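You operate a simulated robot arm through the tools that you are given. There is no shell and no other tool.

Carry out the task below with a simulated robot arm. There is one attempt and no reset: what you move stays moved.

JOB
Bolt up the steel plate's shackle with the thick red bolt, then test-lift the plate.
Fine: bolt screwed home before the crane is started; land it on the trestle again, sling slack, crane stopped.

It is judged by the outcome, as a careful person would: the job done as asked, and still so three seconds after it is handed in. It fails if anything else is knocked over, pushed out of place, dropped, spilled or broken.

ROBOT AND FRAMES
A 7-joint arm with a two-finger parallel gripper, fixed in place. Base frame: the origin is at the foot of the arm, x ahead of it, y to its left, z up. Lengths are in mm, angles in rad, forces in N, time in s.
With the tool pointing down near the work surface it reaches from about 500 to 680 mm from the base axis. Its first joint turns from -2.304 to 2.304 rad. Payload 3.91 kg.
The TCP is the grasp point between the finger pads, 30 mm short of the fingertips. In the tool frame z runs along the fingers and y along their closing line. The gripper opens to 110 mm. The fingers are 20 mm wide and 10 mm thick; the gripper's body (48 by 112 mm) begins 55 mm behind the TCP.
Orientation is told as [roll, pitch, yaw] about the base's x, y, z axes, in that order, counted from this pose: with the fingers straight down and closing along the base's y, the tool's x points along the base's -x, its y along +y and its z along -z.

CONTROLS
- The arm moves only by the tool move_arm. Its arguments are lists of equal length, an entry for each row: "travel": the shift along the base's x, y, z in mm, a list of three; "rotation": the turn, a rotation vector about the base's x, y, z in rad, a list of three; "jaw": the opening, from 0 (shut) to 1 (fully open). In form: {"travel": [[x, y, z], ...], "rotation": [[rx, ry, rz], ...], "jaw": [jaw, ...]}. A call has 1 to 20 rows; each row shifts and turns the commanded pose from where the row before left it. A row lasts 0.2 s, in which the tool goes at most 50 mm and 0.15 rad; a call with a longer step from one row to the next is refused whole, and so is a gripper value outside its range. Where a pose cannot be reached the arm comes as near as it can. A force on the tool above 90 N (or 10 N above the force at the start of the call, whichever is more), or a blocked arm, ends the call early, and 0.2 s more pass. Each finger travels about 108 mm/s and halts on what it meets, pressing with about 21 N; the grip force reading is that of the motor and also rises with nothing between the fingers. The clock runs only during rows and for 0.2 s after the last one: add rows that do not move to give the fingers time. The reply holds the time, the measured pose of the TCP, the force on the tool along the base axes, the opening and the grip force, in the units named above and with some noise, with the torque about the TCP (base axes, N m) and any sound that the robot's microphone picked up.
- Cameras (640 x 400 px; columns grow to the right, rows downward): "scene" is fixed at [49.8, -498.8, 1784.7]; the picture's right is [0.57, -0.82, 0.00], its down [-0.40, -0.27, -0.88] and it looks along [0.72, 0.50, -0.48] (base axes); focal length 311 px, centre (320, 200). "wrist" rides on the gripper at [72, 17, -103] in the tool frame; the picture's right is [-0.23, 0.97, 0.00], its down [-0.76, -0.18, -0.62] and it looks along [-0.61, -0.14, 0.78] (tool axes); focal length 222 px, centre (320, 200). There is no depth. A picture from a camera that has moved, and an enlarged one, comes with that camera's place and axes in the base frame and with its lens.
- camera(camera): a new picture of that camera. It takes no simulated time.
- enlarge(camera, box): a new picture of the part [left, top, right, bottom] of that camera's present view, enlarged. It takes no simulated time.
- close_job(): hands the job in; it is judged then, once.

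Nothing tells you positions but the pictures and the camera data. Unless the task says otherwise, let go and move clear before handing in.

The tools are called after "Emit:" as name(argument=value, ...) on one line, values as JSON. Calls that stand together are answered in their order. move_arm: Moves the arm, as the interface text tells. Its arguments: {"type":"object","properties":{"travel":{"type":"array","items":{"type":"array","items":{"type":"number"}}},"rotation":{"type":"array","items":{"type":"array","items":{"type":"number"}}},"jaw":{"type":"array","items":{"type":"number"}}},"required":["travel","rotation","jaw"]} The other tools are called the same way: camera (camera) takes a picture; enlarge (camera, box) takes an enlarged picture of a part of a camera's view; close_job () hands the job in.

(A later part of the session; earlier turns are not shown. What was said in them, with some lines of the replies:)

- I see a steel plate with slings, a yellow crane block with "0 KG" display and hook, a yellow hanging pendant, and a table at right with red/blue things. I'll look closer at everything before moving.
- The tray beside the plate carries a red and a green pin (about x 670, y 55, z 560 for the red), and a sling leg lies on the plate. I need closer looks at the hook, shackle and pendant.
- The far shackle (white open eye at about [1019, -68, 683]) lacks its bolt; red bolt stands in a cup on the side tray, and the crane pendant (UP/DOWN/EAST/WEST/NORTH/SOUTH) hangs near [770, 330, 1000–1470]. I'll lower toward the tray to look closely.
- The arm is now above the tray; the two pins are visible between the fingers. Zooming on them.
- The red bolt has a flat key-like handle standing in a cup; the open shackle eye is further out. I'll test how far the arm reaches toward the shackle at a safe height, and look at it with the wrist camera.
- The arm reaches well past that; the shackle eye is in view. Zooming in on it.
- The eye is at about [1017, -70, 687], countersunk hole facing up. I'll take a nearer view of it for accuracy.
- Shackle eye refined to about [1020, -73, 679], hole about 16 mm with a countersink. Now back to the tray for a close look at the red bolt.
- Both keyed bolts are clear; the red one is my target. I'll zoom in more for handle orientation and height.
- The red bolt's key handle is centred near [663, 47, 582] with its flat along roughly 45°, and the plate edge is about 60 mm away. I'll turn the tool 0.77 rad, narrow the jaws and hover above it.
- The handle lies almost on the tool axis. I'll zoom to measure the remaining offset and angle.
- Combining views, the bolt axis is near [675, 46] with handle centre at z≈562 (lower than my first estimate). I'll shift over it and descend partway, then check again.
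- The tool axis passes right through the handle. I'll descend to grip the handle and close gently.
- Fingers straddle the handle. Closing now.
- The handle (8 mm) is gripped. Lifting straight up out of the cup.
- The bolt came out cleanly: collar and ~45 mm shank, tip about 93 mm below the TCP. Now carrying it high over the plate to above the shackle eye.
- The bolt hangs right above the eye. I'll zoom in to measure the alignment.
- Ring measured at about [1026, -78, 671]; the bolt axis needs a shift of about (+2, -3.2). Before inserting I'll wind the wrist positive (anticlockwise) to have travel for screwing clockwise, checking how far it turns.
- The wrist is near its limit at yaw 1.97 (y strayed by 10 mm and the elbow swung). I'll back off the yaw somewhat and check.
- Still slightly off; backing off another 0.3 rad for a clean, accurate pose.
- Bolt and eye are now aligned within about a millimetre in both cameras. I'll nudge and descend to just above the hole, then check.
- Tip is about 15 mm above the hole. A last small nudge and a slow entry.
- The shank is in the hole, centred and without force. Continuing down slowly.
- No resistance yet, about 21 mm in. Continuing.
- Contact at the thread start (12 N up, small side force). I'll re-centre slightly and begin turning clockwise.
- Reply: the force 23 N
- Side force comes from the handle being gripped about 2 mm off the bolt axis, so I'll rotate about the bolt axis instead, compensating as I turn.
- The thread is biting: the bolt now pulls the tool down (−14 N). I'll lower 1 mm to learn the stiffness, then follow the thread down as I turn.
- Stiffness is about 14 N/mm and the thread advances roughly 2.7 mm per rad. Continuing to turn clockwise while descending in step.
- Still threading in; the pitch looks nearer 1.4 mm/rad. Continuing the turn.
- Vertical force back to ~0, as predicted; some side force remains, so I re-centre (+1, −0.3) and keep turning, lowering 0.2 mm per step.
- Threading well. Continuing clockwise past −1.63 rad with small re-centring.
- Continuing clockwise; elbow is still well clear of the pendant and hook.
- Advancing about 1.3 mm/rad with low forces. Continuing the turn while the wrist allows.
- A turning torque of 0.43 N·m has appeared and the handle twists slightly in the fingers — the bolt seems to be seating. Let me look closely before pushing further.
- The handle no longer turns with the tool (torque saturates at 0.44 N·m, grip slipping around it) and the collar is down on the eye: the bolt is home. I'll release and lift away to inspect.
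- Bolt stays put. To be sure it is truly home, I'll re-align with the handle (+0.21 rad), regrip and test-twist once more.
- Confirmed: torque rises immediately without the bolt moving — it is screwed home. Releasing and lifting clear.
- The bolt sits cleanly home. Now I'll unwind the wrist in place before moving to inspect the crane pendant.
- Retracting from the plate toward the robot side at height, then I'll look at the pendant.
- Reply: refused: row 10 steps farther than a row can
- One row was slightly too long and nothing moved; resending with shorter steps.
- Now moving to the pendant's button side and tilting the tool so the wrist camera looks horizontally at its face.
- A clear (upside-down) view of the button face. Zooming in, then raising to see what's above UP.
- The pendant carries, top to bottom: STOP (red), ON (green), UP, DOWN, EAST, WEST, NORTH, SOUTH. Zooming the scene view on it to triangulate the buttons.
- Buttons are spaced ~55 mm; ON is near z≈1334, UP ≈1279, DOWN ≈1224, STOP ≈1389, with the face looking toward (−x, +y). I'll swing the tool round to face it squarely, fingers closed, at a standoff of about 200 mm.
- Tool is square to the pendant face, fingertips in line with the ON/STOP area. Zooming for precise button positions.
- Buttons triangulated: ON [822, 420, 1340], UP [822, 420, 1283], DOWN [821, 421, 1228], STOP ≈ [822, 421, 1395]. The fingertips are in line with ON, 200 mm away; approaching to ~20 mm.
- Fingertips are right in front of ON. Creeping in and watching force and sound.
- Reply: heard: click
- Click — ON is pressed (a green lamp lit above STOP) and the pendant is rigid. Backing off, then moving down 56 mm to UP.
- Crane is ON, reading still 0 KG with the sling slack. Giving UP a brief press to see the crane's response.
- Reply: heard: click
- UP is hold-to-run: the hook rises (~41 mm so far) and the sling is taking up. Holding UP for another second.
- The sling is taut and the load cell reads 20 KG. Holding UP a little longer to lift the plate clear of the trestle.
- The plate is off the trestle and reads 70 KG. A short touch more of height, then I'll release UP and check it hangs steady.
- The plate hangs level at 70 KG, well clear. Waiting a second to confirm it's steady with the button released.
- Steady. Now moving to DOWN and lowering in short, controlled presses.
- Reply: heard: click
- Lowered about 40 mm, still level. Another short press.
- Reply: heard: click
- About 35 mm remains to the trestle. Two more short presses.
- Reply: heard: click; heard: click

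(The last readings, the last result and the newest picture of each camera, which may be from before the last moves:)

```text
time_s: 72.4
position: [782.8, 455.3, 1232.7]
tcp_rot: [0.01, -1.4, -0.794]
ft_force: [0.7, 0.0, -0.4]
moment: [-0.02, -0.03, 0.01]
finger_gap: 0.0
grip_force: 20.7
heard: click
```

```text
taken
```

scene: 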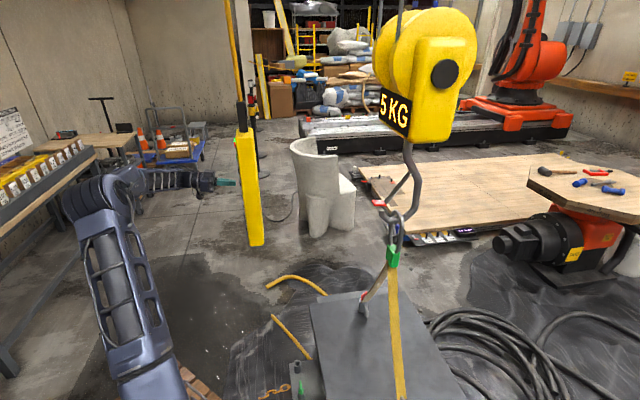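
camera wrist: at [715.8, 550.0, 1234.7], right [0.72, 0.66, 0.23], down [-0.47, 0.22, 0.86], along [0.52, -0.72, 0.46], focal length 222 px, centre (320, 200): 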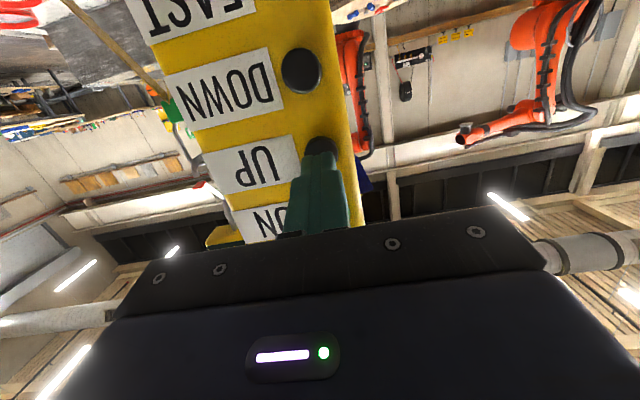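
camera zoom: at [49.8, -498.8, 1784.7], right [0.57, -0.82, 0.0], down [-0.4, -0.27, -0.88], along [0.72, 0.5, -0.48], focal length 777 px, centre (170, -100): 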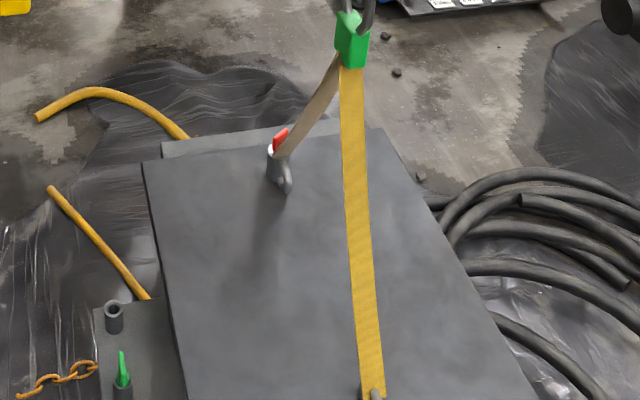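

Landed: 5 KG and the plate is back on the trestle where it was. Lowering further to give the sling clear slack.

Emit:
move_arm(travel=[[7, -7, 0], [5, -5, 0], [2.2, -2.2, 0], [0, 0, 0], [0, 0, 0], [0, 0, 0], [-7, 7, 0], [-7.2, 7.2, 0], [0, 0, 0]], rotation=[[0, 0, 0], [0, 0, 0], [0, 0, 0], [0, 0, 0], [0, 0, 0], [0, 0, 0], [0, 0, 0], [0, 0, 0], [0, 0, 0]], jaw=[0, 0, 0, 0, 0, 0, 0, 0, 0])

Emit:
enlarge(camera="scene", box=[280, 240, 480, 400])

Emit:
camera(camera="scene")

```text
time_s: 74.4
position: [784.0, 456.2, 1231.6]
tcp_rot: [0.008, -1.399, -0.796]
ft_force: [-0.4, 0.3, -0.3]
moment: [-0.01, -0.02, 0.02]
finger_gap: 0.0
grip_force: 21.5
heard: click
```

```text
2.50 times, centred on (380, 320) of scene
camera zoom: at [49.8, -498.8, 1784.7], right [0.57, -0.82, 0.0], down [-0.4, -0.27, -0.88], along [0.72, 0.5, -0.48], focal length 777 px, centre (170, -100)
```

zoom: 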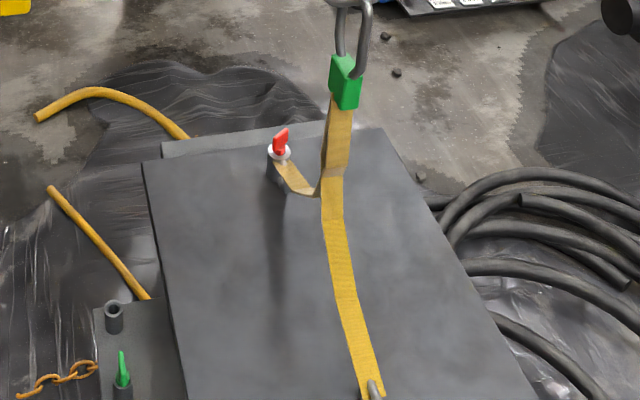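

```text
taken
```

scene: 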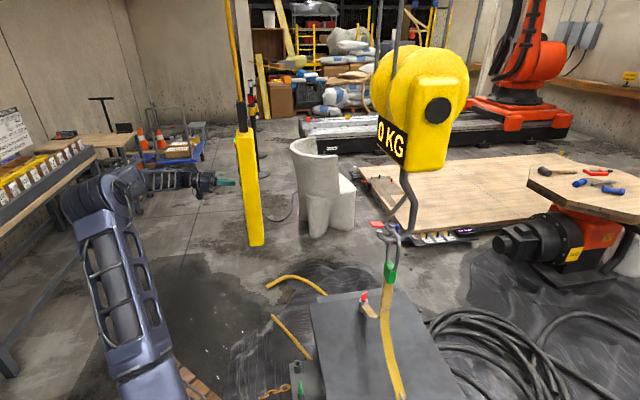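

0 KG with the sling clearly slack and the bolt still home. Now going up to the STOP button.

Emit:
move_arm(travel=[[-10, 10, 0], [0, 0, 42], [0, 0, 42], [0, 0, 42], [0, 0, 41.8], [0, 0, 0]], rotation=[[0, 0, 0], [0, 0, 0], [0, 0, 0], [0, 0, 0], [0, 0, 0], [0, 0, 0]], jaw=[0, 0, 0, 0, 0, 0])

Emit:
camera(camera="wrist")

Emit:
enlarge(camera="wrist", box=[250, 80, 410, 220])

Emit:
enlarge(camera="scene", box=[190, 90, 290, 190])

```text
time_s: 75.8
position: [774.2, 466.8, 1400.0]
tcp_rot: [0.006, -1.399, -0.793]
ft_force: [-0.7, -0.6, 0.2]
moment: [-0.01, -0.01, 0.0]
finger_gap: 0.1
grip_force: 21.2
```

```text
taken
camera wrist: at [706.5, 558.9, 1347.3], right [0.72, 0.66, 0.23], down [-0.47, 0.22, 0.86], along [0.52, -0.72, 0.46], focal length 222 px, centre (320, 200)
```

wrist: 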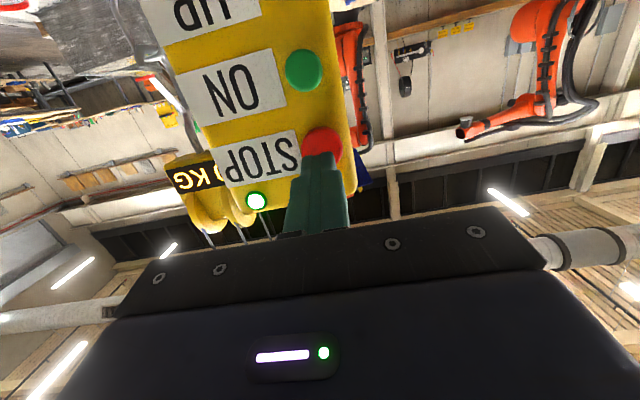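

```text
2.86 times, centred on (330, 150) of wrist
camera zoom: at [706.5, 558.9, 1347.3], right [0.72, 0.66, 0.23], down [-0.47, 0.22, 0.86], along [0.52, -0.72, 0.46], focal length 635 px, centre (291, 343)
```

zoom: 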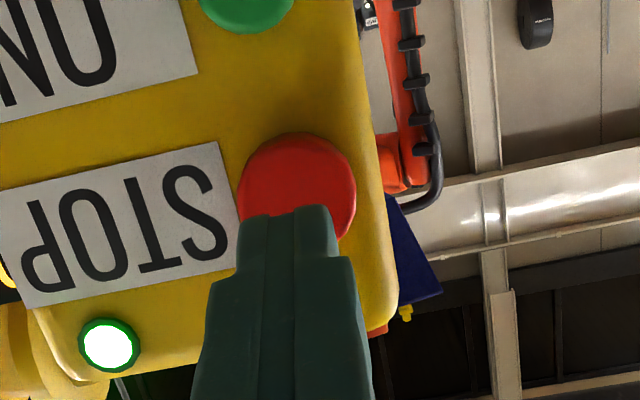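

```text
4.00 times, centred on (240, 140) of scene
camera zoom: at [49.8, -498.8, 1784.7], right [0.57, -0.82, 0.0], down [-0.4, -0.27, -0.88], along [0.72, 0.5, -0.48], focal length 1243 px, centre (640, 440)
```

zoom: 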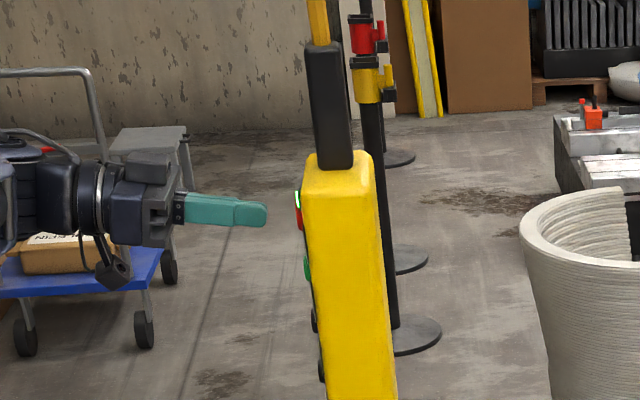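

The lamp is lit and the fingertips face the STOP button. Pressing it.

Emit:
move_arm(travel=[[7, -7, 0], [6, -6, 0], [4, -4, 0], [2, -2, 0], [2, -2, 0]], rotation=[[0, 0, 0], [0, 0, 0], [0, 0, 0], [0, 0, 0], [0, 0, 0]], jaw=[0, 0, 0, 0, 0])

Emit:
enlarge(camera="wrist", box=[250, 80, 410, 220])

```text
time_s: 77.0
position: [794.5, 445.7, 1399.7]
tcp_rot: [0.01, -1.401, -0.793]
ft_force: [-1.0, 2.1, -0.8]
moment: [0.06, 0.01, 0.01]
finger_gap: 0.1
grip_force: 21.2
```

```text
2.86 times, centred on (330, 150) of wrist
camera zoom: at [726.8, 539.2, 1346.8], right [0.71, 0.66, 0.23], down [-0.47, 0.22, 0.86], along [0.52, -0.72, 0.46], focal length 635 px, centre (291, 343)
```

zoom: 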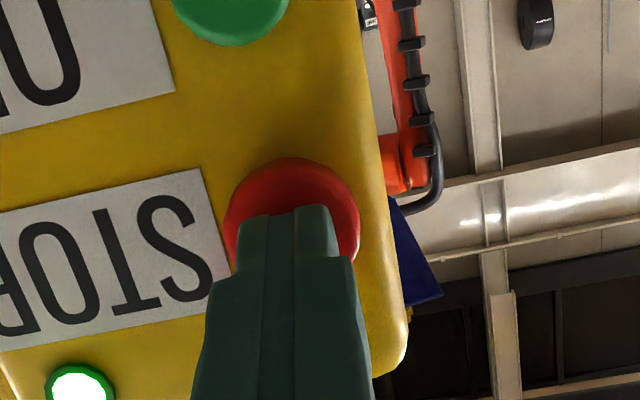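

Just touching (about 2 N). Pressing the last few millimetres.

Emit:
move_arm(travel=[[1.5, -1.5, 0], [1.2, -1.2, 0], [0.8, -0.8, 0], [0, 0, 0]], rotation=[[0, 0, 0], [0, 0, 0], [0, 0, 0], [0, 0, 0]], jaw=[0, 0, 0, 0])

Emit:
enlarge(camera="wrist", box=[250, 80, 410, 220])

```text
time_s: 78.0
position: [798.7, 443.8, 1399.3]
tcp_rot: [0.01, -1.4, -0.795]
ft_force: [-14.1, 11.6, 1.1]
moment: [-0.08, -0.08, -0.07]
finger_gap: 0.0
grip_force: 20.6
heard: click
```

```text
2.86 times, centred on (330, 150) of wrist
camera zoom: at [729.4, 536.5, 1346.7], right [0.71, 0.66, 0.23], down [-0.47, 0.21, 0.86], along [0.52, -0.72, 0.46], focal length 635 px, centre (291, 343)
```

zoom: 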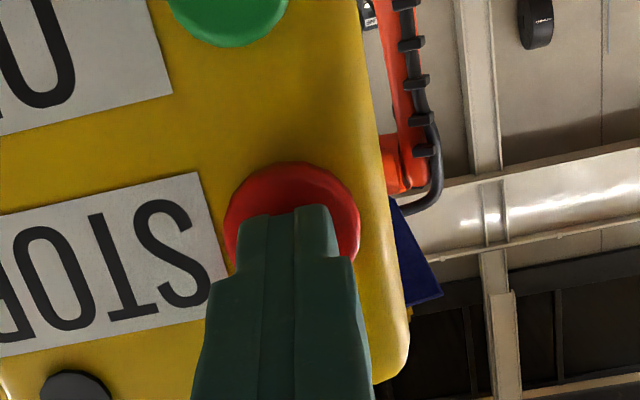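

The STOP clicked and the lamp went dark — crane stopped. Backing well clear and checking everything.

Emit:
move_arm(travel=[[-10, 10, 0], [-20, 20, 0], [-30, 30, 0], [-32, 32, 0], [-32, 32, 0], [0, 0, 0]], rotation=[[0, 0, 0], [0, 0, 0], [0, 0, 0], [0, 0, 0], [0, 0, 0], [0, 0, 0]], jaw=[0, 0, 0, 0, 0.2, 0.2])

Emit:
camera(camera="scene")

Emit:
camera(camera="wrist")

Emit:
enlarge(camera="scene", box=[340, 240, 440, 340])

Emit:
enlarge(camera="scene", box=[280, 240, 480, 400])

Emit:
enlarge(camera="scene", box=[200, 90, 300, 260])

```text
time_s: 79.4
position: [674.3, 566.6, 1400.5]
tcp_rot: [0.01, -1.399, -0.795]
ft_force: [-0.2, 0.2, 0.8]
moment: [0.0, -0.05, -0.05]
finger_gap: 21.8
grip_force: 0.1
```

```text
taken
```

scene: 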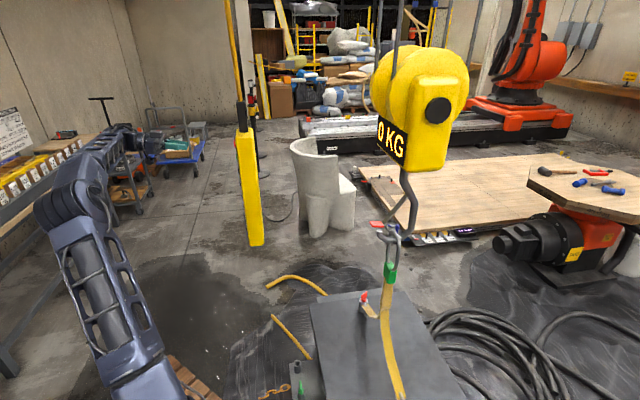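

```text
taken
camera wrist: at [606.6, 659.3, 1347.1], right [0.72, 0.66, 0.23], down [-0.47, 0.22, 0.86], along [0.52, -0.72, 0.46], focal length 222 px, centre (320, 200)
```

wrist: 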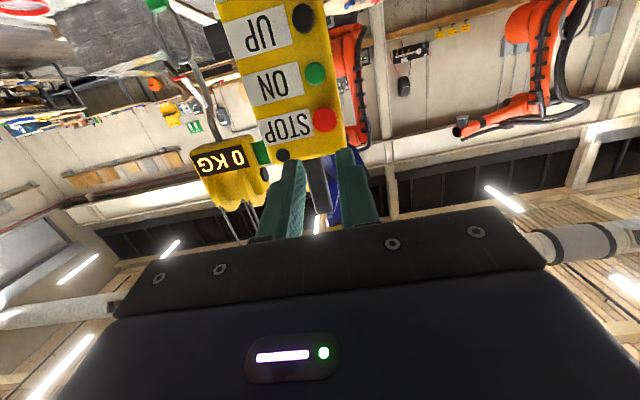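

```text
4.00 times, centred on (390, 290) of scene
camera zoom: at [49.8, -498.8, 1784.7], right [0.57, -0.82, 0.0], down [-0.4, -0.27, -0.88], along [0.72, 0.5, -0.48], focal length 1243 px, centre (40, -160)
```

zoom: 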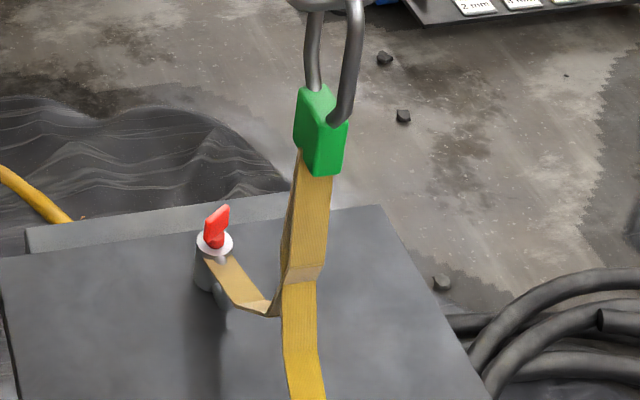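

```text
2.50 times, centred on (380, 320) of scene
camera zoom: at [49.8, -498.8, 1784.7], right [0.57, -0.82, 0.0], down [-0.4, -0.27, -0.88], along [0.72, 0.5, -0.48], focal length 777 px, centre (170, -100)
```

zoom: 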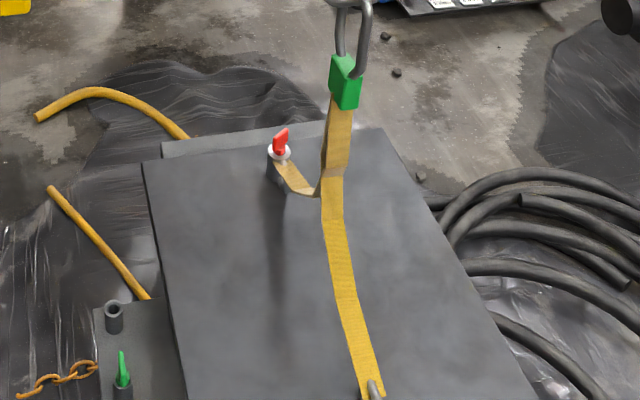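

```text
2.35 times, centred on (250, 175) of scene
camera zoom: at [49.8, -498.8, 1784.7], right [0.57, -0.82, 0.0], down [-0.4, -0.27, -0.88], along [0.72, 0.5, -0.48], focal length 731 px, centre (485, 259)
```

zoom: 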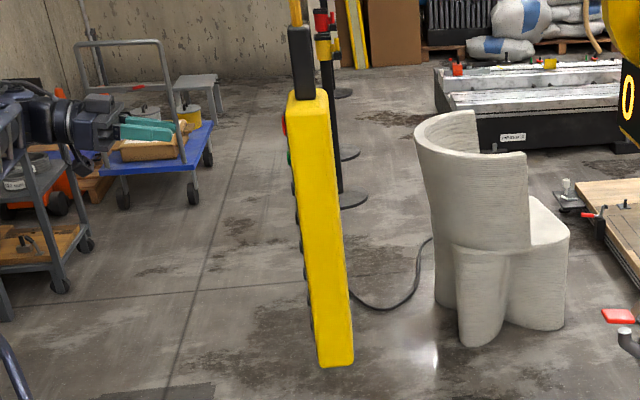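

Everything checks out: the red bolt is home in the shackle, and the plate is back on the trestle where it started. The crane reads 0 KG with the sling slack and the crane lamp off, and the arm is clear. Handing in.

Emit:
close_job()

```text
The job is handed in.
```

The job is done and handed in; I haven't seen the judge's result.

- **Bolt:** I screwed the red bolt into the plate's shackle until it would turn no further. A second twist after regripping didn't move it. This was finished before the crane was switched on.
- **Test lift:** the plate lifted level, roughly 90 mm clear of the trestle by camera estimate. It hung steady for over a second at 70 KG.
- **Landing:** I lowered it in short presses onto the trestle. By camera it is back where it started, with the sling slack and the display at 0 KG.
- **Crane:** STOP is pressed and the pendant lamp is off. The arm is backed well clear of the pendant and the load.

I saw nothing else knocked over or moved out of place. The empty cup and the green bolt are still on the tray.
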